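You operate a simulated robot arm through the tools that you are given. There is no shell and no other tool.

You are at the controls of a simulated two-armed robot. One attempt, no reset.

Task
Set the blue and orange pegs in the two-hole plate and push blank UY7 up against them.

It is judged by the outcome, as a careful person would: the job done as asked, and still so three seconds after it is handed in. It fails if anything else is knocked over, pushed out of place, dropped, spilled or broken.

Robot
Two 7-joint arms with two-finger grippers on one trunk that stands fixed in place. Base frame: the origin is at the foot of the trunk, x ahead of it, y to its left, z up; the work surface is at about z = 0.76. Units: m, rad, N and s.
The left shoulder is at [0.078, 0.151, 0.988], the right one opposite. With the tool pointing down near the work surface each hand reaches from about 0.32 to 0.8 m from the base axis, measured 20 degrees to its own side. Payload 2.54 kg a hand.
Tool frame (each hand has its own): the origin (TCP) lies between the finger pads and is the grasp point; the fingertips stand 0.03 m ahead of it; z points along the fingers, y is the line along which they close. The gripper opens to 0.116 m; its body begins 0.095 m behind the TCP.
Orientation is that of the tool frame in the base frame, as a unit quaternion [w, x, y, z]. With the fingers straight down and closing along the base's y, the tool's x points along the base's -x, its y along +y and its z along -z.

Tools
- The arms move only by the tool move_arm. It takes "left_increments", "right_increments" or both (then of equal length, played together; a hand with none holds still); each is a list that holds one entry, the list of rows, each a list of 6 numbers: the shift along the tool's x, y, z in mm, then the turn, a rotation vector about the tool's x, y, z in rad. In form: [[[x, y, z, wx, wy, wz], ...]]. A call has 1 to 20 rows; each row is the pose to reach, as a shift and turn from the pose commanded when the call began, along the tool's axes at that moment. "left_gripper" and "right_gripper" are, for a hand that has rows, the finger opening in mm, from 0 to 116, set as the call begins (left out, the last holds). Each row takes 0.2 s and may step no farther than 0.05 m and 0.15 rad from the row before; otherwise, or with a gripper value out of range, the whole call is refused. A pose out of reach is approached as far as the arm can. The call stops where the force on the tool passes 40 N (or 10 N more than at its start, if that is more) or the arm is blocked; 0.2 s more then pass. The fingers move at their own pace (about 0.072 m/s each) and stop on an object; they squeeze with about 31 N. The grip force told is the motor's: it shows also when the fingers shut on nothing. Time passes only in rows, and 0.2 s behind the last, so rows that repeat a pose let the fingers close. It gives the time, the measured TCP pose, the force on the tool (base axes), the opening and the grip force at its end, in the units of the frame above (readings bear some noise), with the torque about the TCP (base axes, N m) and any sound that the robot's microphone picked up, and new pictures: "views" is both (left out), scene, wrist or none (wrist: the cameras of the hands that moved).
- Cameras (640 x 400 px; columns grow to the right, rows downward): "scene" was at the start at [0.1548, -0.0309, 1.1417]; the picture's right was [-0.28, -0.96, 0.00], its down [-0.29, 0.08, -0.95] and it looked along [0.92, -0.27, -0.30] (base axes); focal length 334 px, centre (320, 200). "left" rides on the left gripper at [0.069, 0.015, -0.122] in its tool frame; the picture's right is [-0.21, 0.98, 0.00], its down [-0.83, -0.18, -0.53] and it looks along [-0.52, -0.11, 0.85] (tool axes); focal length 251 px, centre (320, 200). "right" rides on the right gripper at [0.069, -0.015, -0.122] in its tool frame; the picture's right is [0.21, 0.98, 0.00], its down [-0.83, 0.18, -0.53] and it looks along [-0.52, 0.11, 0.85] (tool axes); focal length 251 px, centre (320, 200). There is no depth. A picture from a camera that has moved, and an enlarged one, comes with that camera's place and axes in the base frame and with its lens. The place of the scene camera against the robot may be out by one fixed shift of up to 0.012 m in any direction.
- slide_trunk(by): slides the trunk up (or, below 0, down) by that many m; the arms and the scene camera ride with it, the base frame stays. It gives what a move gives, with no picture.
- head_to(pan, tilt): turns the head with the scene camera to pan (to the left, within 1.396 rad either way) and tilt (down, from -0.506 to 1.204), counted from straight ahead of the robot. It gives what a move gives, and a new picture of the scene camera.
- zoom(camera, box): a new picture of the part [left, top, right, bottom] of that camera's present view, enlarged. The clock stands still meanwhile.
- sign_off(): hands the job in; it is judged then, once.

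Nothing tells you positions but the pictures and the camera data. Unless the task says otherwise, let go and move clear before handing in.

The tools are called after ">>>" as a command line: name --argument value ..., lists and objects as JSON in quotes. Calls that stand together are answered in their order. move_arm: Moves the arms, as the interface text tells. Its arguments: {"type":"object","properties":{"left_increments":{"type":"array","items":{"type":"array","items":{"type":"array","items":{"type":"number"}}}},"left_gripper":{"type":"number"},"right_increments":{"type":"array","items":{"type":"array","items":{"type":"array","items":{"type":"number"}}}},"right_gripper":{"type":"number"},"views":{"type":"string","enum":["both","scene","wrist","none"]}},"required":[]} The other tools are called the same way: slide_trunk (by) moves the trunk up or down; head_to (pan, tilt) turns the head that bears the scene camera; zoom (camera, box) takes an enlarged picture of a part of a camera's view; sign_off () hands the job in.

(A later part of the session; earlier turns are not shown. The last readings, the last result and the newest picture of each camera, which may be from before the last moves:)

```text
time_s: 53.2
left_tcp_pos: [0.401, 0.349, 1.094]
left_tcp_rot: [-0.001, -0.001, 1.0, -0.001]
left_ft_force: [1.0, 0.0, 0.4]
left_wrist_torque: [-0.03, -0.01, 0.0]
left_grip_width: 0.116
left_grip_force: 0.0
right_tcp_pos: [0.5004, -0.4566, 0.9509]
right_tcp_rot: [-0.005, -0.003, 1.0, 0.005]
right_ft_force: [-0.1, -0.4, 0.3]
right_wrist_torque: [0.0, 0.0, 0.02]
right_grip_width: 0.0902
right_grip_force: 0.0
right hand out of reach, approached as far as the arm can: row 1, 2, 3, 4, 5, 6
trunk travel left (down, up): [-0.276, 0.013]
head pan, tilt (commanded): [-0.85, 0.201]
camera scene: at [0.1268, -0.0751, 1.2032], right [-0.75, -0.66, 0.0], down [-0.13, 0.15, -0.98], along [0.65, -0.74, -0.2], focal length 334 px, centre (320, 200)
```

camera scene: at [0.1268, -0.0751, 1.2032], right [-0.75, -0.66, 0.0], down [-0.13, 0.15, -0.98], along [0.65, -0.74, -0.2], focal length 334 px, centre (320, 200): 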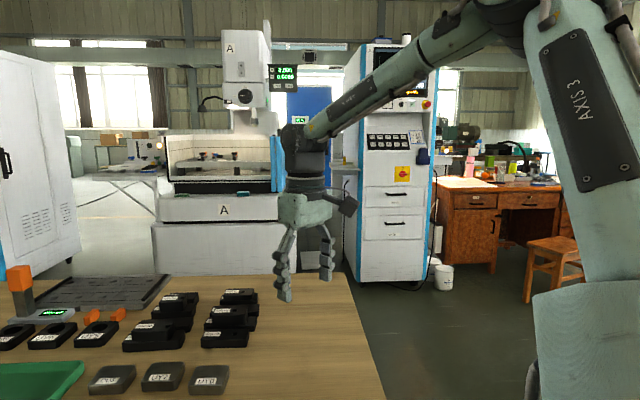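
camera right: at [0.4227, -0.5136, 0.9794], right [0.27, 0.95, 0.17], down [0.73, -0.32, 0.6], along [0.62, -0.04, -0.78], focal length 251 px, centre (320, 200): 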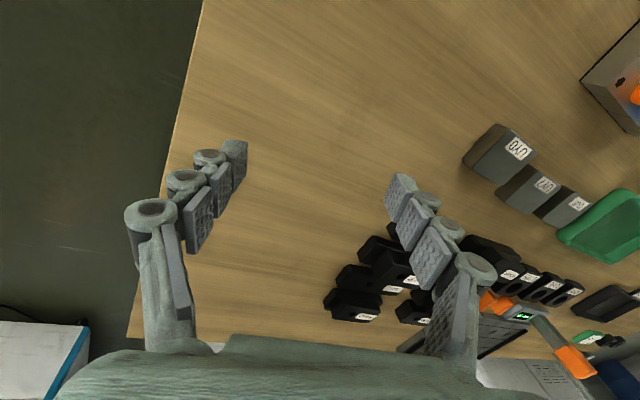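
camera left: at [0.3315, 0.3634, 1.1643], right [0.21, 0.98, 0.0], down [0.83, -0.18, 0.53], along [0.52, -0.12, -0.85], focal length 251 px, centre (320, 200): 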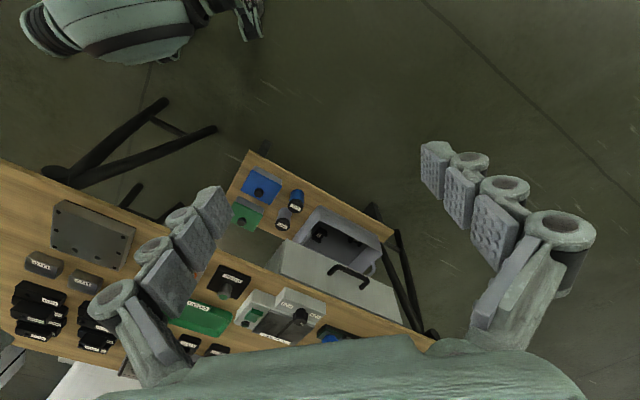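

The hand is upright again but this elbow-up posture limits leftward motion. I'll raise toward the starting pose to let the arm return to its original posture.

>>> move_arm --right_increments '[[[15, 0, -30, 0, 0, 0], [30, 0, -60, 0, 0, 0], [45, 0, -90, 0, 0, 0], [45, 20, -100, 0, 0, 0], [45, 45, -100, 0, 0, 0], [45, 70, -100, 0, 0, 0], [45, 95, -100, 0, 0, 0], [45, 120, -100, 0, 0, 0], [45, 145, -100, 0, 0, 0]]]' --views "scene"

```text
time_s: 55.2
left_tcp_pos: [0.4003, 0.3492, 1.0938]
left_tcp_rot: [-0.001, -0.001, 1.0, -0.001]
left_ft_force: [0.1, 0.0, 0.5]
left_wrist_torque: [0.01, -0.02, 0.01]
left_grip_width: 0.116
left_grip_force: 0.0
right_tcp_pos: [0.4609, -0.4684, 1.0528]
right_tcp_rot: [-0.005, 0.003, 1.0, -0.004]
right_ft_force: [-0.1, -0.7, -0.5]
right_wrist_torque: [-0.02, 0.01, -0.02]
right_grip_width: 0.09
right_grip_force: 0.0
right hand out of reach, approached as far as the arm can: row 1, 2, 3, 4, 5, 6, 7, 8, 9
trunk travel left (down, up): [-0.276, 0.013]
head pan, tilt (commanded): [-0.85, 0.201]
camera scene: at [0.1267, -0.0749, 1.2033], right [-0.75, -0.66, 0.0], down [-0.13, 0.15, -0.98], along [0.65, -0.74, -0.2], focal length 334 px, centre (320, 200)
```

scene: 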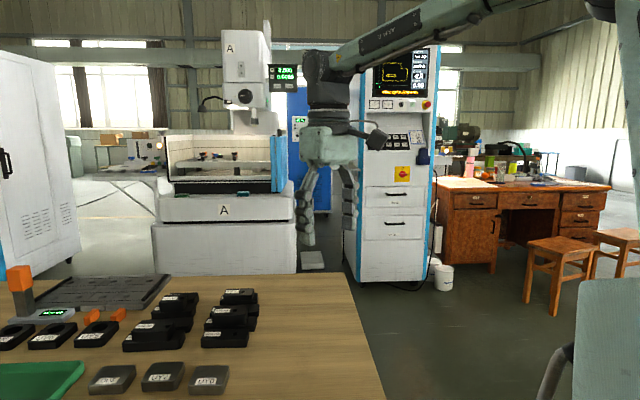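

Leftward motion is still blocked at this yaw. I'll test whether yawing counter-clockwise releases the limiting wrist joint.

>>> move_arm --right_increments '[[[0, 0, 0, 0, 0, -0.13], [0, 0, 0, 0, 0, -0.26], [0, 0, 0, 0, 0, -0.39], [0, 0, 0, 0, 0, -0.52], [0, 25, 0, 0, 0, -0.52], [0, 50, 0, 0, 0, -0.52], [0, 75, 0, 0, 0, -0.52]]]' --views "scene"

```text
time_s: 56.8
left_tcp_pos: [0.4002, 0.3485, 1.0945]
left_tcp_rot: [-0.001, 0.0, 1.0, -0.001]
left_ft_force: [-0.4, -0.5, -0.3]
left_wrist_torque: [0.02, -0.01, 0.0]
left_grip_width: 0.1161
left_grip_force: 0.1
right_tcp_pos: [0.461, -0.3918, 1.0545]
right_tcp_rot: [-0.005, -0.252, 0.968, -0.004]
right_ft_force: [0.0, -0.9, 0.3]
right_wrist_torque: [0.01, 0.05, -0.03]
right_grip_width: 0.0899
right_grip_force: 0.1
trunk travel left (down, up): [-0.276, 0.013]
head pan, tilt (commanded): [-0.85, 0.201]
camera scene: at [0.1267, -0.0747, 1.2033], right [-0.75, -0.66, 0.0], down [-0.13, 0.15, -0.98], along [0.65, -0.74, -0.2], focal length 334 px, centre (320, 200)
```

scene: 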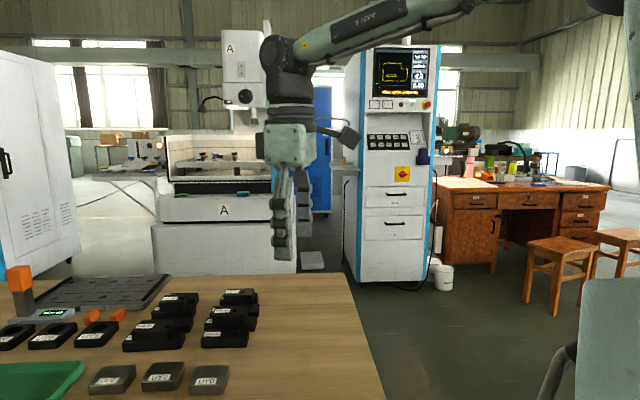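

Yawing counter-clockwise freed the wrist, so the far end of that wrist joint was the limit; I'll use counter-clockwise yaw from now on. Next I'll view UY7 from above at the 45° yaw to measure it.

>>> move_arm --right_increments '[[[-29, -5.4, 25, 0, 0, -0.06], [-58, -10.7, 50, 0, 0, -0.12], [-87, -16, 75, 0, 0, -0.18], [-115, -21.4, 100, 0, 0, -0.24], [-144.3, -26.8, 124.5, 0, 0, -0.27], [-144.3, -26.8, 124.5, 0, 0, -0.27]]]' --views "wrist"

>>> head_to --pan -0.4 --tilt 0.55

```text
time_s: 58.2
left_tcp_pos: [0.3996, 0.3484, 1.0946]
left_tcp_rot: [-0.001, -0.001, 1.0, 0.0]
left_ft_force: [-0.3, -0.2, -0.4]
left_wrist_torque: [-0.01, -0.05, -0.04]
left_grip_width: 0.116
left_grip_force: 0.1
right_tcp_pos: [0.598, -0.345, 0.9297]
right_tcp_rot: [-0.006, -0.379, 0.925, -0.003]
right_ft_force: [0.5, 0.1, 0.0]
right_wrist_torque: [-0.04, 0.0, 0.0]
right_grip_width: 0.0902
right_grip_force: 0.1
trunk travel left (down, up): [-0.276, 0.013]
head pan, tilt (commanded): [-0.85, 0.201]
camera right: at [0.5601, -0.4025, 1.0537], right [-0.84, 0.54, 0.0], down [0.46, 0.71, 0.52], along [0.28, 0.44, -0.85], focal length 251 px, centre (320, 200)
```

right: 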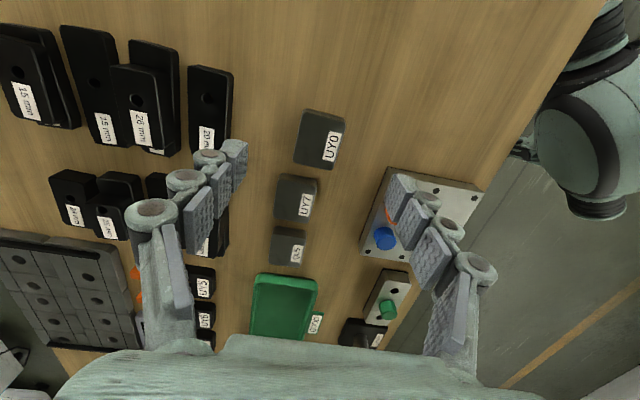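

```text
time_s: 59.1
left_tcp_pos: [0.4009, 0.3485, 1.0942]
left_tcp_rot: [0.0, -0.001, 1.0, -0.002]
left_ft_force: [-0.7, -0.1, -0.3]
left_wrist_torque: [0.02, 0.0, 0.01]
left_grip_width: 0.116
left_grip_force: 0.1
right_tcp_pos: [0.5987, -0.3457, 0.9293]
right_tcp_rot: [-0.005, -0.379, 0.925, -0.004]
right_ft_force: [0.2, -0.3, -0.7]
right_wrist_torque: [-0.04, 0.0, 0.03]
right_grip_width: 0.0903
right_grip_force: 0.1
trunk travel left (down, up): [-0.276, 0.013]
head pan, tilt (commanded): [-0.4, 0.55]
camera scene: at [0.1479, -0.0399, 1.171], right [-0.39, -0.92, 0.0], down [-0.48, 0.2, -0.85], along [0.79, -0.33, -0.52], focal length 334 px, centre (320, 200)
```

scene: 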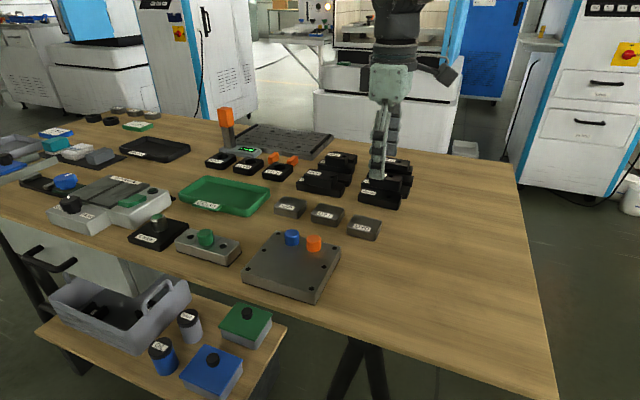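

The arm is working well again in this posture, and everything on the table is in place. Zooming on UY7 to measure its position and orientation.

>>> zoom --camera "right" --box '[250, 150, 350, 270]'

>>> zoom --camera "right" --box '[260, 90, 460, 260]'

>>> zoom --camera "scene" --box '[240, 180, 400, 300]'

```text
3.33 times, centred on (300, 210) of right
camera zoom: at [0.5599, -0.4028, 1.0536], right [-0.84, 0.55, 0.0], down [0.47, 0.71, 0.52], along [0.28, 0.44, -0.85], focal length 838 px, centre (387, 167)
```

zoom: 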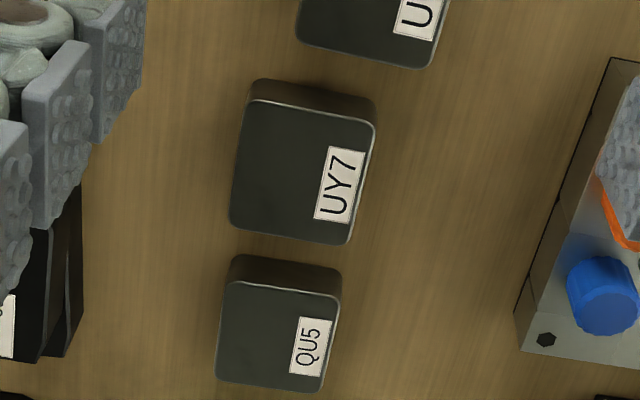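

```text
2.35 times, centred on (360, 175) of right
camera zoom: at [0.5599, -0.4028, 1.0536], right [-0.84, 0.55, 0.0], down [0.47, 0.71, 0.52], along [0.28, 0.44, -0.85], focal length 592 px, centre (226, 259)
```

zoom: 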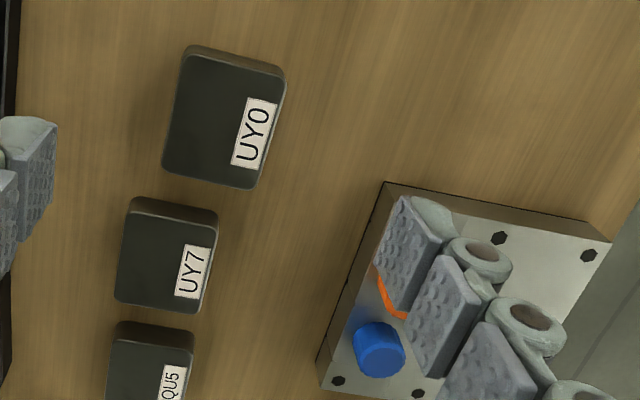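

```text
3.33 times, centred on (320, 240) of scene
camera zoom: at [0.1479, -0.0399, 1.171], right [-0.39, -0.92, 0.0], down [-0.48, 0.2, -0.85], along [0.79, -0.33, -0.52], focal length 1113 px, centre (320, 67)
```

zoom: 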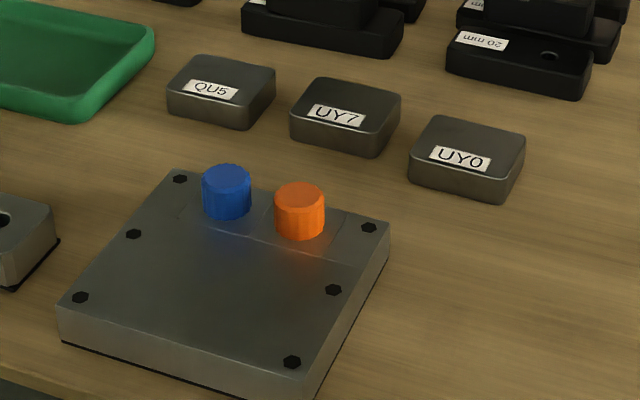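

UY7's long side lies along the same 45° line as the pegs (≈47×55 mm, centre near (0.676, −0.279)). I'll now yaw the hand another 90° counter-clockwise so it closes along the blank's length.

>>> move_arm --right_increments '[[[0, 0, 0, 0, 0, -0.131], [0, 0, 0, 0.001, -0.001, -0.262], [0, 0, 0, 0.002, -0.002, -0.393], [0, 0, 0, 0.003, -0.003, -0.524], [0, 0, 0, 0.004, -0.004, -0.655], [0, 0, 0, 0.005, -0.005, -0.786]]]' --views "none"

```text
time_s: 60.5
left_tcp_pos: [0.4006, 0.3486, 1.0945]
left_tcp_rot: [0.0, -0.002, 1.0, 0.0]
left_ft_force: [0.4, 0.6, 1.0]
left_wrist_torque: [-0.03, -0.01, 0.03]
left_grip_width: 0.1162
left_grip_force: 0.2
right_tcp_pos: [0.5985, -0.3464, 0.9291]
right_tcp_rot: [-0.002, -0.706, 0.709, -0.002]
right_ft_force: [-0.1, 0.0, 0.6]
right_wrist_torque: [-0.01, -0.02, -0.05]
right_grip_width: 0.09
right_grip_force: 0.0
trunk travel left (down, up): [-0.276, 0.013]
head pan, tilt (commanded): [-0.4, 0.55]
```

>>> move_arm --right_increments '[[[0, 0, 0, 0, 0, -0.131], [0, 0, 0, 0, 0, -0.262], [0, 0, 0, 0, 0, -0.393], [0, 0, 0, 0, 0, -0.524], [0, 0, 0, 0, 0, -0.655], [0, 0, 0, 0, 0, -0.782], [0, 0, 0, 0, 0, -0.782]]]' --views "wrist"

```text
time_s: 62.1
left_tcp_pos: [0.4008, 0.349, 1.094]
left_tcp_rot: [0.0, -0.001, 1.0, -0.001]
left_ft_force: [0.2, 0.1, 0.6]
left_wrist_torque: [0.02, 0.01, 0.01]
left_grip_width: 0.1159
left_grip_force: 0.0
right_tcp_pos: [0.5992, -0.3466, 0.9299]
right_tcp_rot: [0.003, 0.922, -0.387, 0.0]
right_ft_force: [0.0, 0.2, -0.3]
right_wrist_torque: [0.04, 0.0, 0.03]
right_grip_width: 0.09
right_grip_force: 0.0
trunk travel left (down, up): [-0.276, 0.013]
head pan, tilt (commanded): [-0.4, 0.55]
camera right: at [0.6572, -0.3831, 1.0526], right [-0.55, -0.84, 0.01], down [-0.71, 0.47, 0.53], along [-0.45, 0.29, -0.85], focal length 251 px, centre (320, 200)
```

right: 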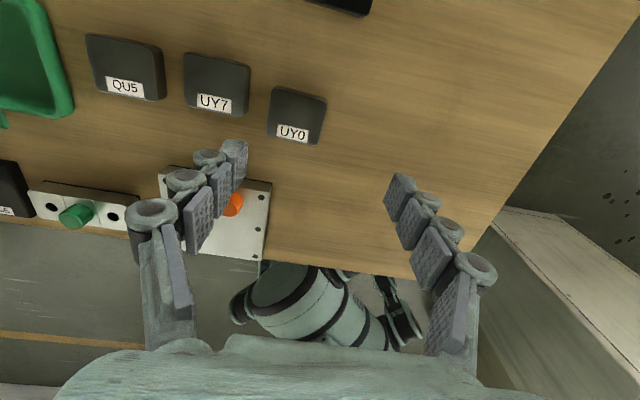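

The 135° yaw works. Moving to hover directly above UY7 to centre on it.

>>> move_arm --right_increments '[[[2.6, -35.3, 0, 0, 0, 0], [5.2, -70.6, 0, 0, 0, 0], [7.8, -105.9, 0, 0, 0, 0], [7.8, -105.9, 0, 0, 0, 0]]]' --views "both"

>>> zoom --camera "right" --box '[200, 50, 440, 200]'

```text
time_s: 63.1
left_tcp_pos: [0.4004, 0.35, 1.095]
left_tcp_rot: [0.0, 0.0, 1.0, -0.001]
left_ft_force: [0.7, 0.0, -0.3]
left_wrist_torque: [-0.04, -0.01, 0.0]
left_grip_width: 0.1159
left_grip_force: 0.2
right_tcp_pos: [0.6788, -0.2792, 0.93]
right_tcp_rot: [0.004, 0.921, -0.389, 0.001]
right_ft_force: [-0.1, 0.1, -0.6]
right_wrist_torque: [-0.02, 0.01, 0.03]
right_grip_width: 0.0901
right_grip_force: 0.2
trunk travel left (down, up): [-0.276, 0.013]
head pan, tilt (commanded): [-0.4, 0.55]
camera scene: at [0.1477, -0.0396, 1.1711], right [-0.39, -0.92, 0.0], down [-0.48, 0.2, -0.85], along [0.79, -0.33, -0.52], focal length 334 px, centre (320, 200)
camera right: at [0.7374, -0.3157, 1.0526], right [-0.55, -0.84, 0.01], down [-0.71, 0.47, 0.53], along [-0.45, 0.29, -0.85], focal length 251 px, centre (320, 200)
```

scene: 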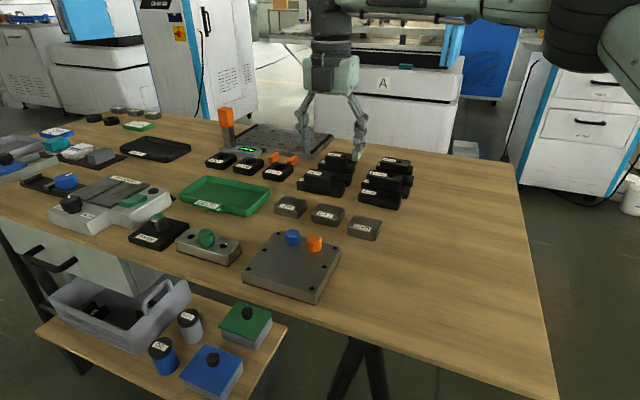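
right: 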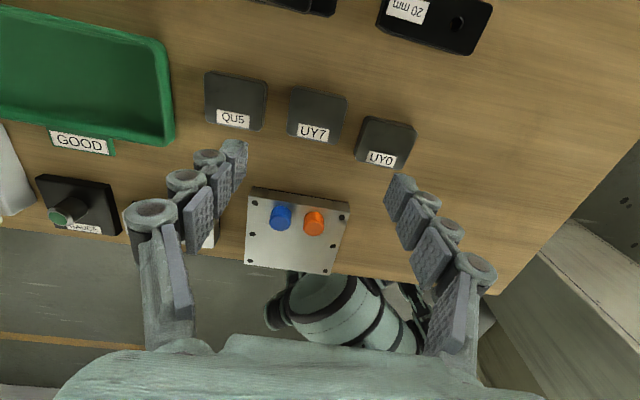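

```text
2.67 times, centred on (320, 125) of right
camera zoom: at [0.7374, -0.3157, 1.0526], right [-0.55, -0.84, 0.01], down [-0.71, 0.47, 0.53], along [-0.45, 0.29, -0.85], focal length 670 px, centre (320, 400)
```

zoom: 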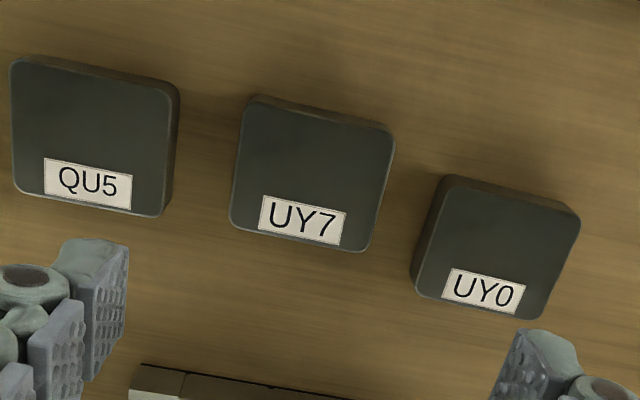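

UY7 sits only ~21 mm from UY0 at one end, too tight for a finger, so gripping across its short side is safer. I'll rotate another 90° counter-clockwise (closing line across the blank) and test that this yaw works here and over the plate before gripping.

>>> move_arm --right_increments '[[[0, 0, 0, 0, 0, -0.131], [0, 0, 0, 0, 0, -0.262], [0, 0, 0, 0, 0, -0.393], [0, 0, 0, 0, 0, -0.524], [0, 0, 0, 0, 0, -0.655], [0, 0, 0, 0, 0, -0.786]]]' --views "none"

```text
time_s: 64.5
left_tcp_pos: [0.3995, 0.3492, 1.0937]
left_tcp_rot: [-0.001, -0.001, 1.0, 0.0]
left_ft_force: [0.3, 0.0, 0.3]
left_wrist_torque: [-0.02, -0.01, 0.01]
left_grip_width: 0.1158
left_grip_force: 0.1
right_tcp_pos: [0.6791, -0.2783, 0.9285]
right_tcp_rot: [0.004, 1.0, -0.003, 0.0]
right_ft_force: [-0.5, 0.2, 0.5]
right_wrist_torque: [0.0, 0.0, 0.02]
right_grip_width: 0.0901
right_grip_force: 0.1
trunk travel left (down, up): [-0.276, 0.013]
head pan, tilt (commanded): [-0.4, 0.55]
```

>>> move_arm --right_increments '[[[0, 0, 0, 0, 0, -0.131], [0, 0, 0, 0, 0, -0.262], [0, 0, 0, 0, 0, -0.393], [0, 0, 0, 0, 0, -0.524], [0, 0, 0, 0, 0, -0.655], [0, 0, 0, 0, 0, -0.786], [0, 0, 0, 0, 0, -0.786]]]' --views "both"

```text
time_s: 66.1
left_tcp_pos: [0.4006, 0.3492, 1.0942]
left_tcp_rot: [-0.001, 0.0, 1.0, -0.002]
left_ft_force: [-0.6, -0.7, 0.1]
left_wrist_torque: [-0.01, 0.01, 0.03]
left_grip_width: 0.116
left_grip_force: 0.2
right_tcp_pos: [0.6792, -0.2778, 0.9286]
right_tcp_rot: [0.004, 0.925, 0.38, -0.001]
right_ft_force: [0.0, 0.4, -0.5]
right_wrist_torque: [0.0, 0.0, -0.03]
right_grip_width: 0.09
right_grip_force: 0.0
trunk travel left (down, up): [-0.276, 0.013]
head pan, tilt (commanded): [-0.4, 0.55]
camera scene: at [0.1479, -0.0398, 1.171], right [-0.39, -0.92, 0.0], down [-0.48, 0.2, -0.85], along [0.79, -0.33, -0.52], focal length 334 px, centre (320, 200)
camera right: at [0.7169, -0.2172, 1.0514], right [0.84, -0.55, 0.0], down [-0.46, -0.7, 0.54], along [-0.29, -0.45, -0.84], focal length 251 px, centre (320, 200)
```

scene: 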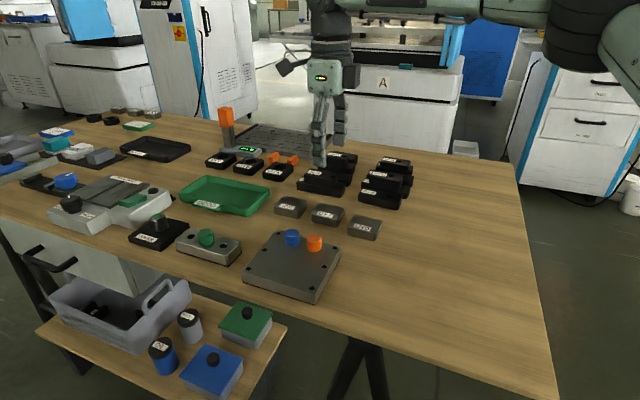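
right: 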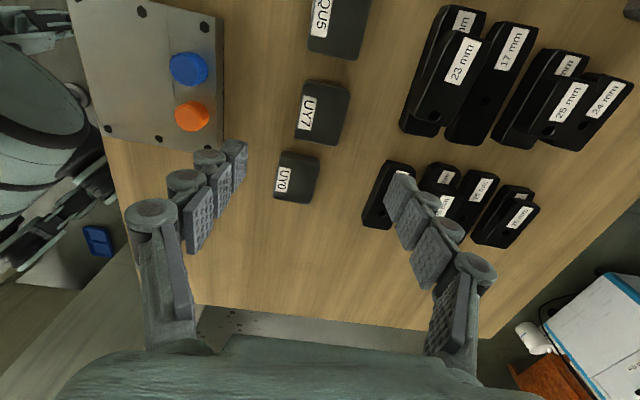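

The 225° yaw is reached and the camera now sees UY7 and the pegs. Before gripping I'll test that the hand can travel with this yaw to the plate.

>>> move_arm --right_increments '[[[1, -46, 0, 0, 0, 0], [2, -92, 0, 0, 0, 0]]]' --views "none"

```text
time_s: 66.7
left_tcp_pos: [0.4009, 0.3492, 1.0938]
left_tcp_rot: [0.002, -0.001, 1.0, -0.001]
left_ft_force: [0.1, -0.3, 0.3]
left_wrist_torque: [-0.02, 0.02, 0.02]
left_grip_width: 0.1159
left_grip_force: 0.1
right_tcp_pos: [0.6166, -0.21, 0.9278]
right_tcp_rot: [0.004, 0.926, 0.378, -0.003]
right_ft_force: [0.7, 0.7, 0.1]
right_wrist_torque: [-0.05, -0.02, -0.03]
right_grip_width: 0.0902
right_grip_force: 0.0
trunk travel left (down, up): [-0.276, 0.013]
head pan, tilt (commanded): [-0.4, 0.55]
```

>>> move_arm --right_increments '[[[1, -46, 0, 0, 0, 0], [1, -93, 0, 0, 0, 0], [1, -93, 0, 0, 0, 0]]]' --views "both"

>>> zoom --camera "right" --box '[200, 20, 440, 200]'

```text
time_s: 67.5
left_tcp_pos: [0.4008, 0.3483, 1.0953]
left_tcp_rot: [0.0, -0.001, 1.0, -0.001]
left_ft_force: [0.2, 0.0, 0.4]
left_wrist_torque: [-0.03, 0.0, 0.02]
left_grip_width: 0.1162
left_grip_force: 0.0
right_tcp_pos: [0.5526, -0.1423, 0.929]
right_tcp_rot: [0.004, 0.925, 0.379, -0.002]
right_ft_force: [-0.8, 0.1, 0.4]
right_wrist_torque: [0.02, 0.02, 0.0]
right_grip_width: 0.0904
right_grip_force: 0.1
trunk travel left (down, up): [-0.276, 0.013]
head pan, tilt (commanded): [-0.4, 0.55]
camera scene: at [0.1479, -0.0398, 1.171], right [-0.39, -0.92, 0.0], down [-0.48, 0.2, -0.85], along [0.79, -0.33, -0.52], focal length 334 px, centre (320, 200)
camera right: at [0.5905, -0.0821, 1.0503], right [0.84, -0.55, 0.0], down [-0.46, -0.7, 0.54], along [-0.29, -0.45, -0.84], focal length 251 px, centre (320, 200)
```

scene: 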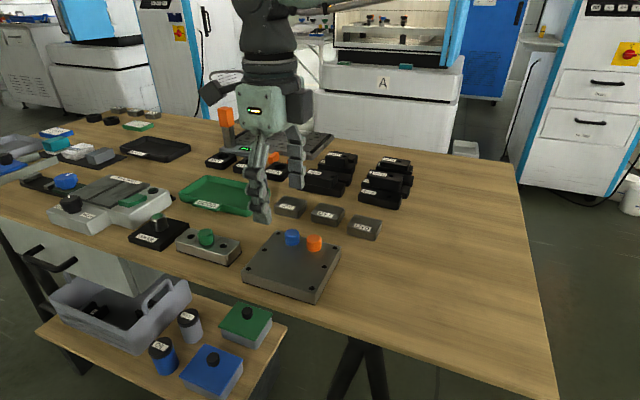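
right: 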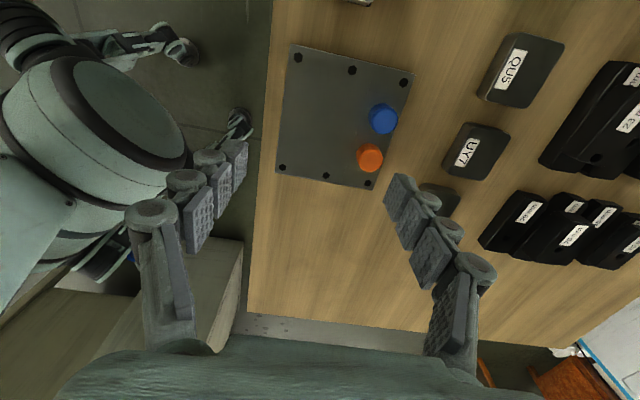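

```text
2.22 times, centred on (320, 110) of right
camera zoom: at [0.5905, -0.0821, 1.0503], right [0.84, -0.55, 0.0], down [-0.46, -0.7, 0.54], along [-0.29, -0.45, -0.84], focal length 559 px, centre (320, 400)
```

zoom: 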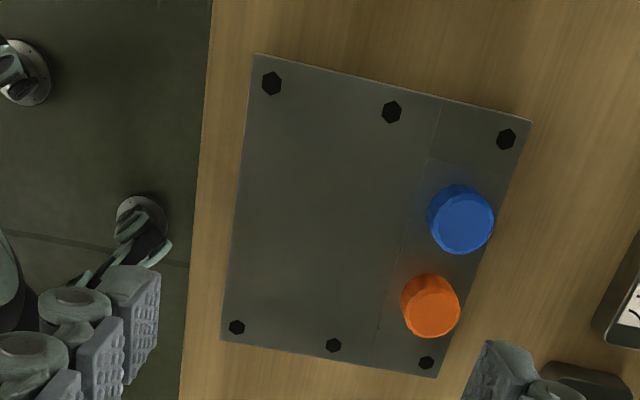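

Good: the plate is reachable with this yaw. Going back over UY7, narrowing the opening to 72 mm and lowering to check alignment.

>>> move_arm --right_increments '[[[-1, 46, 0, 0, 0, 0], [-2, 92, 0, 0, 0, 0], [-3, 139, 0, 0, 0, 0], [-4, 185.4, 0, 0, 0, 0], [-4, 185.4, 40, 0, 0, 0], [-4, 185.4, 75, 0, 0, 0], [-4, 185.4, 75, 0, 0, 0]]]' --right_gripper 72 --views "both"

>>> zoom --camera "right" --box '[220, 60, 420, 200]'

>>> zoom --camera "scene" --box '[260, 140, 400, 260]'

```text
time_s: 69.1
left_tcp_pos: [0.4005, 0.3478, 1.0934]
left_tcp_rot: [-0.002, -0.001, 1.0, -0.002]
left_ft_force: [-0.8, 1.0, 0.5]
left_wrist_torque: [-0.02, 0.0, -0.01]
left_grip_width: 0.1161
left_grip_force: 0.1
right_tcp_pos: [0.6748, -0.2808, 0.8538]
right_tcp_rot: [0.004, 0.926, 0.379, -0.001]
right_ft_force: [-0.8, 0.5, 0.4]
right_wrist_torque: [-0.01, 0.02, 0.01]
right_grip_width: 0.0722
right_grip_force: 0.1
right hand out of reach, approached as far as the arm can: row 6, 7
trunk travel left (down, up): [-0.276, 0.013]
head pan, tilt (commanded): [-0.4, 0.55]
camera scene: at [0.1479, -0.0398, 1.171], right [-0.39, -0.92, 0.0], down [-0.48, 0.2, -0.85], along [0.79, -0.33, -0.52], focal length 334 px, centre (320, 200)
camera right: at [0.7126, -0.2205, 0.9773], right [0.84, -0.55, 0.0], down [-0.46, -0.7, 0.54], along [-0.29, -0.45, -0.84], focal length 251 px, centre (320, 200)
```

scene: 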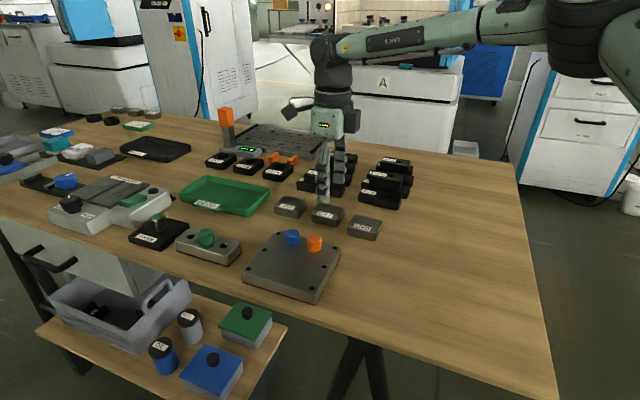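
right: 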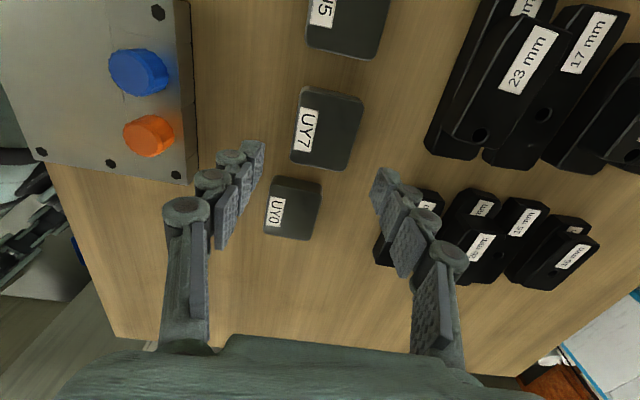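

```text
2.86 times, centred on (320, 130) of right
camera zoom: at [0.7126, -0.2205, 0.9773], right [0.84, -0.55, 0.0], down [-0.46, -0.7, 0.54], along [-0.29, -0.45, -0.84], focal length 718 px, centre (320, 400)
```

zoom: 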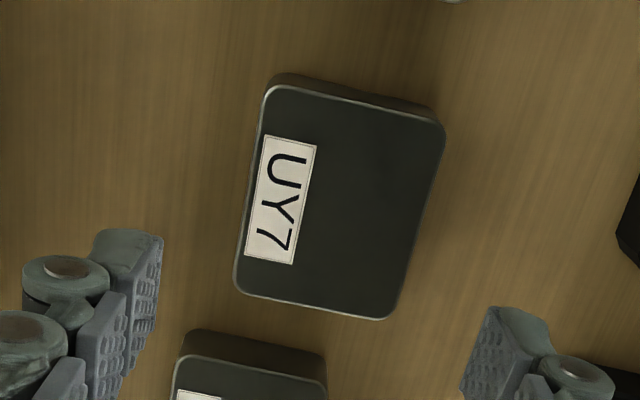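

```text
3.33 times, centred on (330, 200) of scene
camera zoom: at [0.1479, -0.0398, 1.171], right [-0.39, -0.92, 0.0], down [-0.48, 0.2, -0.85], along [0.79, -0.33, -0.52], focal length 1113 px, centre (287, 200)
```

zoom: 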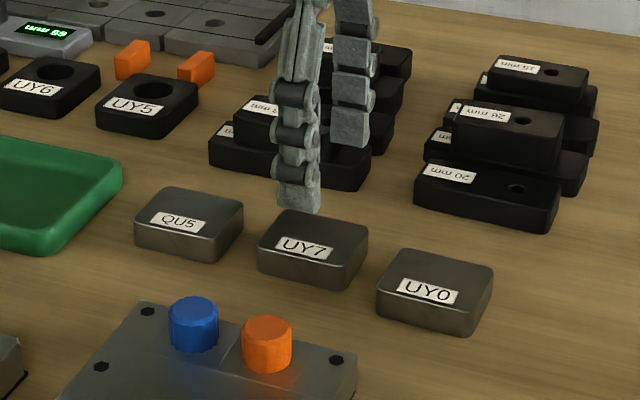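

The blank is centred between the fingers across its width, but the hand is ~10 mm off along its length and at the edge of reach at this height. I'll rise 35 mm, shift 10 mm along the blank, and then use the trunk to go down.

>>> move_arm --right_increments '[[[0, 0, -35, 0, 0, 0], [9.5, 0, -35, 0, 0, 0], [9.5, 0, -35, 0, 0, 0]]]' --views "none"

>>> slide_trunk --by -0.05

>>> zoom --camera "right" --box '[220, 60, 420, 200]'

```text
time_s: 69.9
left_tcp_pos: [0.4012, 0.3485, 1.0942]
left_tcp_rot: [-0.002, -0.001, 1.0, -0.001]
left_ft_force: [0.0, 0.1, -0.2]
left_wrist_torque: [0.0, -0.01, 0.02]
left_grip_width: 0.1158
left_grip_force: 0.0
right_tcp_pos: [0.6781, -0.276, 0.8913]
right_tcp_rot: [0.003, 0.926, 0.378, -0.001]
right_ft_force: [0.2, 0.5, -0.2]
right_wrist_torque: [-0.03, -0.02, 0.0]
right_grip_width: 0.0722
right_grip_force: 0.1
right hand out of reach, approached as far as the arm can: row 2, 3
trunk travel left (down, up): [-0.276, 0.013]
head pan, tilt (commanded): [-0.4, 0.55]
```

```text
time_s: 70.8
left_tcp_pos: [0.3999, 0.3486, 1.0451]
left_tcp_rot: [-0.001, 0.0, 1.0, -0.001]
left_ft_force: [0.4, 0.6, 0.3]
left_wrist_torque: [-0.01, -0.06, -0.04]
left_grip_width: 0.1163
left_grip_force: 0.0
right_tcp_pos: [0.6768, -0.2763, 0.8402]
right_tcp_rot: [0.003, 0.925, 0.379, 0.0]
right_ft_force: [0.0, -0.4, -0.4]
right_wrist_torque: [-0.01, -0.01, 0.0]
right_grip_width: 0.072
right_grip_force: 0.0
trunk travel left (down, up): [-0.226, 0.063]
head pan, tilt (commanded): [-0.4, 0.55]
```

```text
2.86 times, centred on (320, 130) of right
camera zoom: at [0.7152, -0.2149, 0.9627], right [0.84, -0.55, 0.01], down [-0.46, -0.7, 0.54], along [-0.29, -0.45, -0.84], focal length 718 px, centre (320, 400)
```

zoom: 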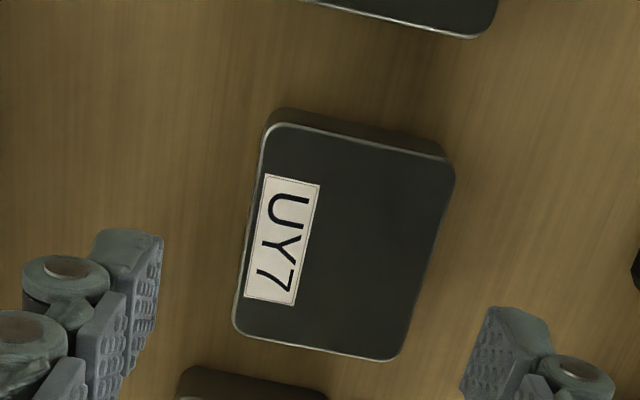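

Now UY7 is centred within ~1 mm across and 5 mm along. Lowering the trunk so the fingertips reach just above the table.

>>> slide_trunk --by -0.035

>>> zoom --camera "right" --box '[200, 80, 440, 230]'

>>> zoom --camera "scene" --box '[260, 130, 400, 250]'

```text
time_s: 71.6
left_tcp_pos: [0.4001, 0.3477, 1.0103]
left_tcp_rot: [0.0, 0.0, 1.0, -0.001]
left_ft_force: [-1.0, 0.1, 0.2]
left_wrist_torque: [-0.02, -0.03, 0.02]
left_grip_width: 0.116
left_grip_force: 0.1
right_tcp_pos: [0.6775, -0.2755, 0.806]
right_tcp_rot: [0.003, 0.925, 0.379, -0.001]
right_ft_force: [-0.9, -0.2, 0.3]
right_wrist_torque: [-0.03, -0.01, 0.0]
right_grip_width: 0.0721
right_grip_force: 0.1
trunk travel left (down, up): [-0.191, 0.098]
head pan, tilt (commanded): [-0.4, 0.55]
```

```text
2.67 times, centred on (320, 155) of right
camera zoom: at [0.7152, -0.2149, 0.9277], right [0.84, -0.55, 0.01], down [-0.46, -0.7, 0.54], along [-0.29, -0.45, -0.84], focal length 670 px, centre (320, 320)
```

zoom: 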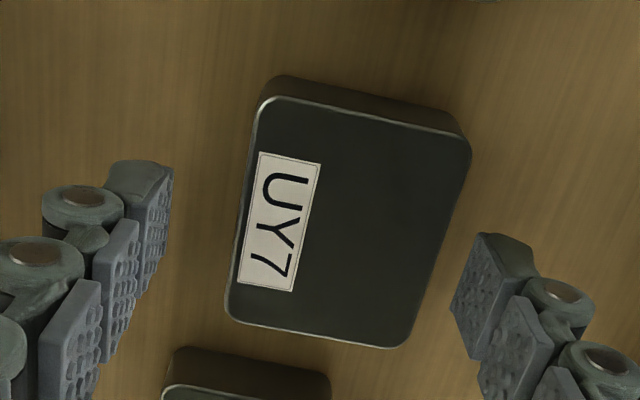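

```text
3.33 times, centred on (330, 190) of scene
camera zoom: at [0.1477, -0.0398, 1.0861], right [-0.39, -0.92, 0.0], down [-0.48, 0.2, -0.85], along [0.79, -0.33, -0.52], focal length 1113 px, centre (287, 233)
```

zoom: 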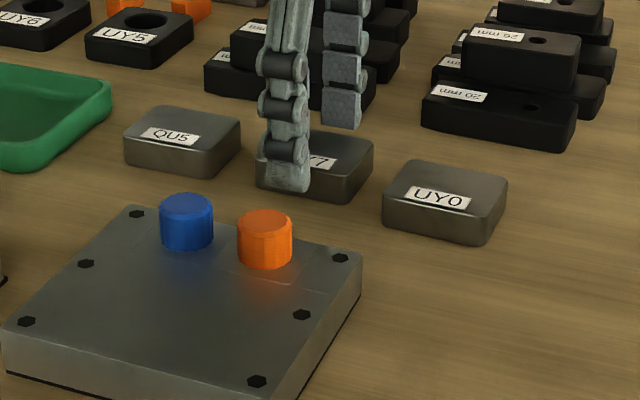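

The fingers straddle UY7 with about 12 mm either side. Lowering the last 11 mm and closing.

>>> slide_trunk --by -0.011

>>> move_arm --right_increments '[[[0, 0, 0, 0, 0, 0], [0, 0, 0, 0, 0, 0], [0, 0, 0, 0, 0, 0], [0, 0, 0, 0, 0, 0]]]' --right_gripper 20 --views "wrist"

>>> zoom --camera "scene" --box '[260, 120, 400, 240]'

```text
time_s: 72.2
left_tcp_pos: [0.3997, 0.3476, 0.9978]
left_tcp_rot: [-0.001, -0.001, 1.0, -0.001]
left_ft_force: [0.0, 0.1, 0.1]
left_wrist_torque: [0.01, -0.01, 0.01]
left_grip_width: 0.1162
left_grip_force: 0.0
right_tcp_pos: [0.6776, -0.2754, 0.7949]
right_tcp_rot: [0.003, 0.925, 0.379, -0.001]
right_ft_force: [0.0, -0.4, 0.2]
right_wrist_torque: [0.01, -0.03, 0.0]
right_grip_width: 0.0721
right_grip_force: 0.1
trunk travel left (down, up): [-0.18, 0.109]
head pan, tilt (commanded): [-0.4, 0.55]
```

```text
time_s: 73.2
left_tcp_pos: [0.4, 0.3483, 0.9984]
left_tcp_rot: [-0.001, -0.002, 1.0, 0.0]
left_ft_force: [0.8, 0.4, 0.0]
left_wrist_torque: [-0.03, 0.02, -0.03]
left_grip_width: 0.1162
left_grip_force: 0.0
right_tcp_pos: [0.6765, -0.2754, 0.7943]
right_tcp_rot: [0.004, 0.926, 0.377, 0.0]
right_ft_force: [1.5, -1.6, 3.1]
right_wrist_torque: [-0.04, -0.03, -0.02]
right_grip_width: 0.0494
right_grip_force: 30.9
trunk travel left (down, up): [-0.18, 0.109]
head pan, tilt (commanded): [-0.4, 0.55]
camera right: at [0.7155, -0.2151, 0.9169], right [0.84, -0.55, 0.01], down [-0.46, -0.7, 0.54], along [-0.29, -0.45, -0.84], focal length 251 px, centre (320, 200)
```

right: 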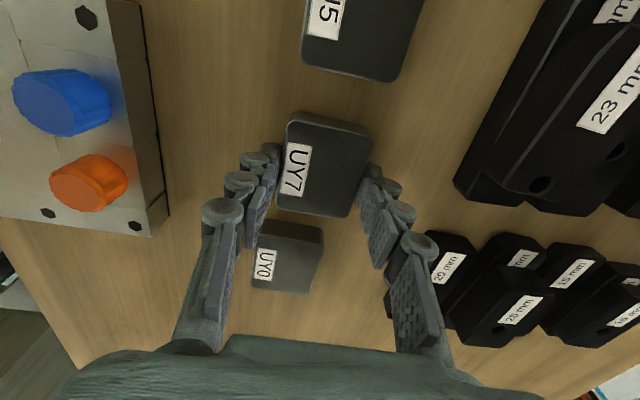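

```text
3.33 times, centred on (330, 180) of scene
camera zoom: at [0.1478, -0.0398, 1.075], right [-0.39, -0.92, 0.0], down [-0.48, 0.2, -0.85], along [0.79, -0.33, -0.52], focal length 1113 px, centre (287, 267)
```

zoom: 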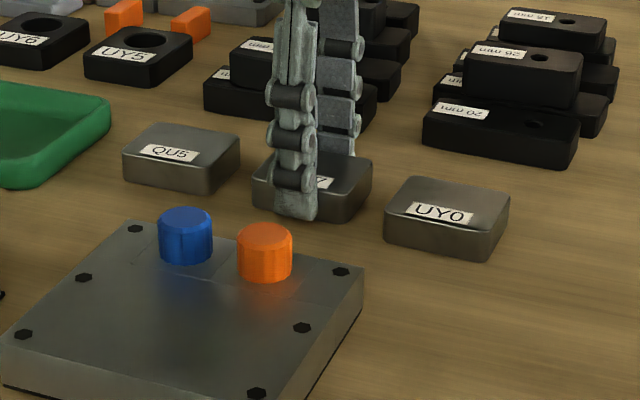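

UY7 is gripped across its width (49 mm, 31 N). Lifting with the trunk.

>>> slide_trunk --by 0.08

>>> move_arm --right_increments '[[[-1, -46, 0, 0, 0, 0], [-2, -92, 0, 0, 0, 0], [-3, -138, 0, 0, 0, 0], [-4, -185, 0, 0, 0, 0], [-4, -185, 0, 0, 0, 0]]]' --views "both"

>>> zoom --camera "right" --box '[220, 40, 460, 220]'

>>> zoom --camera "scene" --box '[220, 170, 380, 300]'

```text
time_s: 74.4
left_tcp_pos: [0.4011, 0.3487, 1.0774]
left_tcp_rot: [-0.001, -0.001, 1.0, 0.0]
left_ft_force: [0.6, 0.5, -0.5]
left_wrist_torque: [-0.02, -0.01, 0.0]
left_grip_width: 0.116
left_grip_force: 0.0
right_tcp_pos: [0.6793, -0.2761, 0.872]
right_tcp_rot: [0.003, 0.925, 0.379, -0.001]
right_ft_force: [-0.6, -0.6, -4.0]
right_wrist_torque: [-0.01, 0.02, -0.02]
right_grip_width: 0.0492
right_grip_force: 31.1
trunk travel left (down, up): [-0.26, 0.029]
head pan, tilt (commanded): [-0.4, 0.55]
```

```text
time_s: 75.6
left_tcp_pos: [0.4011, 0.3477, 1.0776]
left_tcp_rot: [-0.002, -0.001, 1.0, -0.001]
left_ft_force: [0.8, 0.1, 0.5]
left_wrist_torque: [0.02, 0.01, 0.0]
left_grip_width: 0.1161
left_grip_force: 0.1
right_tcp_pos: [0.546, -0.146, 0.8723]
right_tcp_rot: [0.003, 0.926, 0.378, -0.001]
right_ft_force: [0.3, -0.1, -4.6]
right_wrist_torque: [-0.03, -0.01, 0.01]
right_grip_width: 0.0495
right_grip_force: 31.5
trunk travel left (down, up): [-0.26, 0.029]
head pan, tilt (commanded): [-0.4, 0.55]
camera scene: at [0.1483, -0.0399, 1.1549], right [-0.39, -0.92, 0.0], down [-0.48, 0.2, -0.85], along [0.79, -0.33, -0.52], focal length 334 px, centre (320, 200)
camera right: at [0.5838, -0.0855, 0.9955], right [0.84, -0.55, 0.0], down [-0.46, -0.7, 0.54], along [-0.29, -0.45, -0.84], focal length 251 px, centre (320, 200)
```

scene: 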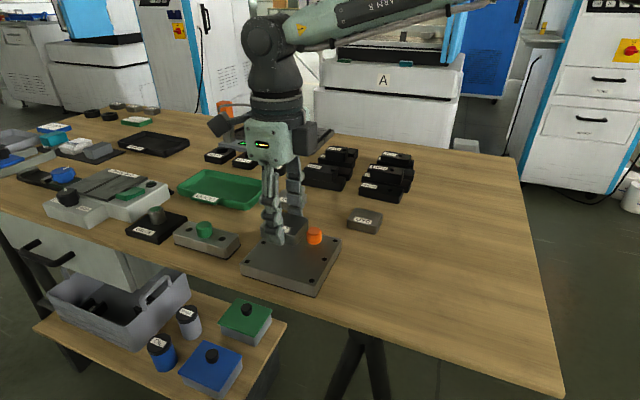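
right: 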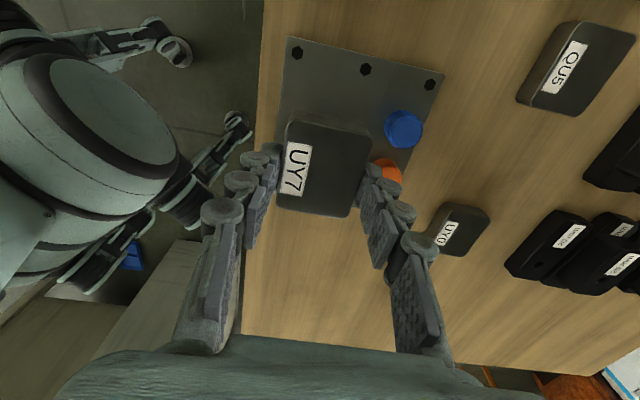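

```text
2.22 times, centred on (340, 130) of right
camera zoom: at [0.5838, -0.0855, 0.9955], right [0.84, -0.55, 0.0], down [-0.46, -0.7, 0.54], along [-0.29, -0.45, -0.84], focal length 559 px, centre (276, 356)
```

zoom: 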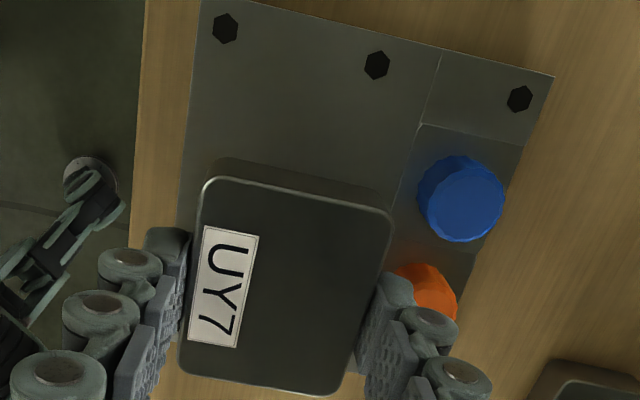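

```text
3.08 times, centred on (300, 235) of scene
camera zoom: at [0.1483, -0.0399, 1.1549], right [-0.39, -0.92, 0.0], down [-0.48, 0.2, -0.85], along [0.79, -0.33, -0.52], focal length 1028 px, centre (382, 92)
```

zoom: 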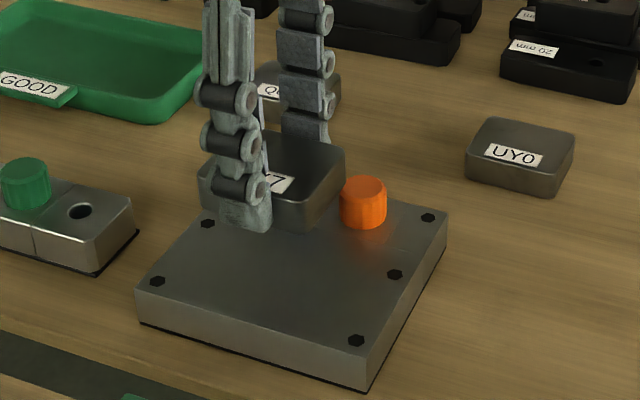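

UY7 hangs level over the plate, about 63 mm behind the peg line. I'll shift it slightly (3.5 mm along, 6 mm further back for finger clearance) and lower with the trunk.

>>> move_arm --right_increments '[[[-3.5, -6, 0, 0, 0, 0], [-3.5, -6, 0, 0, 0, 0]]]' --views "none"

>>> slide_trunk --by -0.045

>>> zoom --camera "right" --box '[220, 40, 460, 220]'

>>> zoom --camera "scene" --box '[220, 150, 380, 280]'

```text
time_s: 76.2
left_tcp_pos: [0.4012, 0.3481, 1.0767]
left_tcp_rot: [-0.001, -0.001, 1.0, -0.001]
left_ft_force: [-0.8, 0.2, -0.1]
left_wrist_torque: [-0.05, 0.01, 0.03]
left_grip_width: 0.116
left_grip_force: 0.1
right_tcp_pos: [0.5391, -0.1442, 0.8723]
right_tcp_rot: [0.003, 0.925, 0.379, 0.0]
right_ft_force: [-0.5, 0.0, -4.3]
right_wrist_torque: [-0.05, -0.01, 0.01]
right_grip_width: 0.0494
right_grip_force: 30.7
trunk travel left (down, up): [-0.26, 0.029]
head pan, tilt (commanded): [-0.4, 0.55]
```

```text
time_s: 77.1
left_tcp_pos: [0.4013, 0.3488, 1.0329]
left_tcp_rot: [-0.001, -0.002, 1.0, -0.002]
left_ft_force: [0.5, -0.3, 0.1]
left_wrist_torque: [-0.01, 0.02, 0.01]
left_grip_width: 0.1161
left_grip_force: 0.0
right_tcp_pos: [0.5391, -0.1438, 0.8273]
right_tcp_rot: [0.003, 0.925, 0.379, 0.0]
right_ft_force: [0.0, -0.8, -4.9]
right_wrist_torque: [0.01, -0.01, -0.01]
right_grip_width: 0.0493
right_grip_force: 30.7
trunk travel left (down, up): [-0.215, 0.074]
head pan, tilt (commanded): [-0.4, 0.55]
```

```text
2.22 times, centred on (340, 130) of right
camera zoom: at [0.577, -0.0839, 0.9505], right [0.84, -0.55, 0.0], down [-0.46, -0.7, 0.54], along [-0.29, -0.45, -0.84], focal length 559 px, centre (276, 356)
```

zoom: 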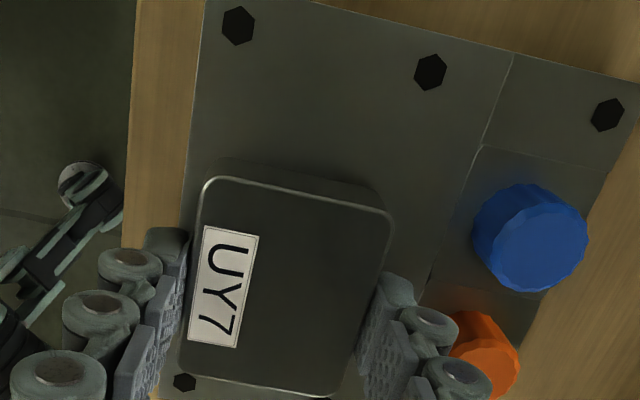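

```text
3.08 times, centred on (300, 215) of scene
camera zoom: at [0.148, -0.0399, 1.11], right [-0.39, -0.92, 0.0], down [-0.48, 0.2, -0.85], along [0.79, -0.33, -0.52], focal length 1028 px, centre (382, 154)
```

zoom: 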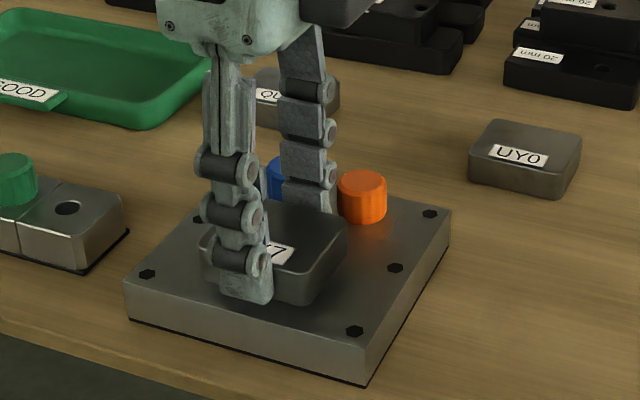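

Aligned well. Lowering the remaining ~10 mm to the plate in steps, watching for the weight to transfer.

>>> slide_trunk --by -0.009

>>> slide_trunk --by -0.0015

>>> zoom --camera "scene" --box '[260, 170, 360, 260]'

```text
time_s: 77.7
left_tcp_pos: [0.3997, 0.3482, 1.0229]
left_tcp_rot: [0.0, -0.001, 1.0, 0.0]
left_ft_force: [0.0, -0.5, 0.6]
left_wrist_torque: [-0.02, 0.0, 0.03]
left_grip_width: 0.1161
left_grip_force: 0.0
right_tcp_pos: [0.5394, -0.144, 0.8198]
right_tcp_rot: [0.004, 0.926, 0.378, 0.001]
right_ft_force: [0.3, -2.0, 5.2]
right_wrist_torque: [-0.1, 0.4, 0.11]
right_grip_width: 0.0495
right_grip_force: 30.7
trunk travel left (down, up): [-0.206, 0.083]
head pan, tilt (commanded): [-0.4, 0.55]
```

```text
time_s: 78.2
left_tcp_pos: [0.3983, 0.3484, 1.0233]
left_tcp_rot: [0.0, 0.0, 1.0, -0.001]
left_ft_force: [-0.3, 0.7, 0.8]
left_wrist_torque: [-0.01, 0.01, 0.01]
left_grip_width: 0.1159
left_grip_force: 0.0
right_tcp_pos: [0.539, -0.1439, 0.82]
right_tcp_rot: [0.004, 0.926, 0.378, 0.002]
right_ft_force: [2.6, -4.0, 19.5]
right_wrist_torque: [-0.47, 0.55, 0.07]
right_grip_width: 0.0495
right_grip_force: 31.2
trunk travel left (down, up): [-0.205, 0.084]
head pan, tilt (commanded): [-0.4, 0.55]
```

```text
4.44 times, centred on (310, 215) of scene
camera zoom: at [0.1468, -0.0397, 1.1], right [-0.39, -0.92, 0.0], down [-0.48, 0.2, -0.85], along [0.79, -0.33, -0.52], focal length 1484 px, centre (364, 133)
```

zoom: 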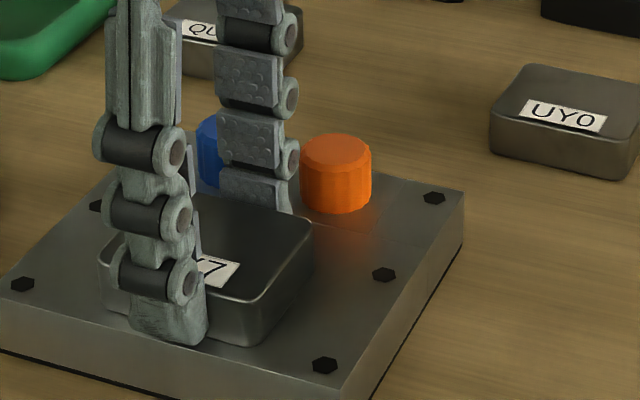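

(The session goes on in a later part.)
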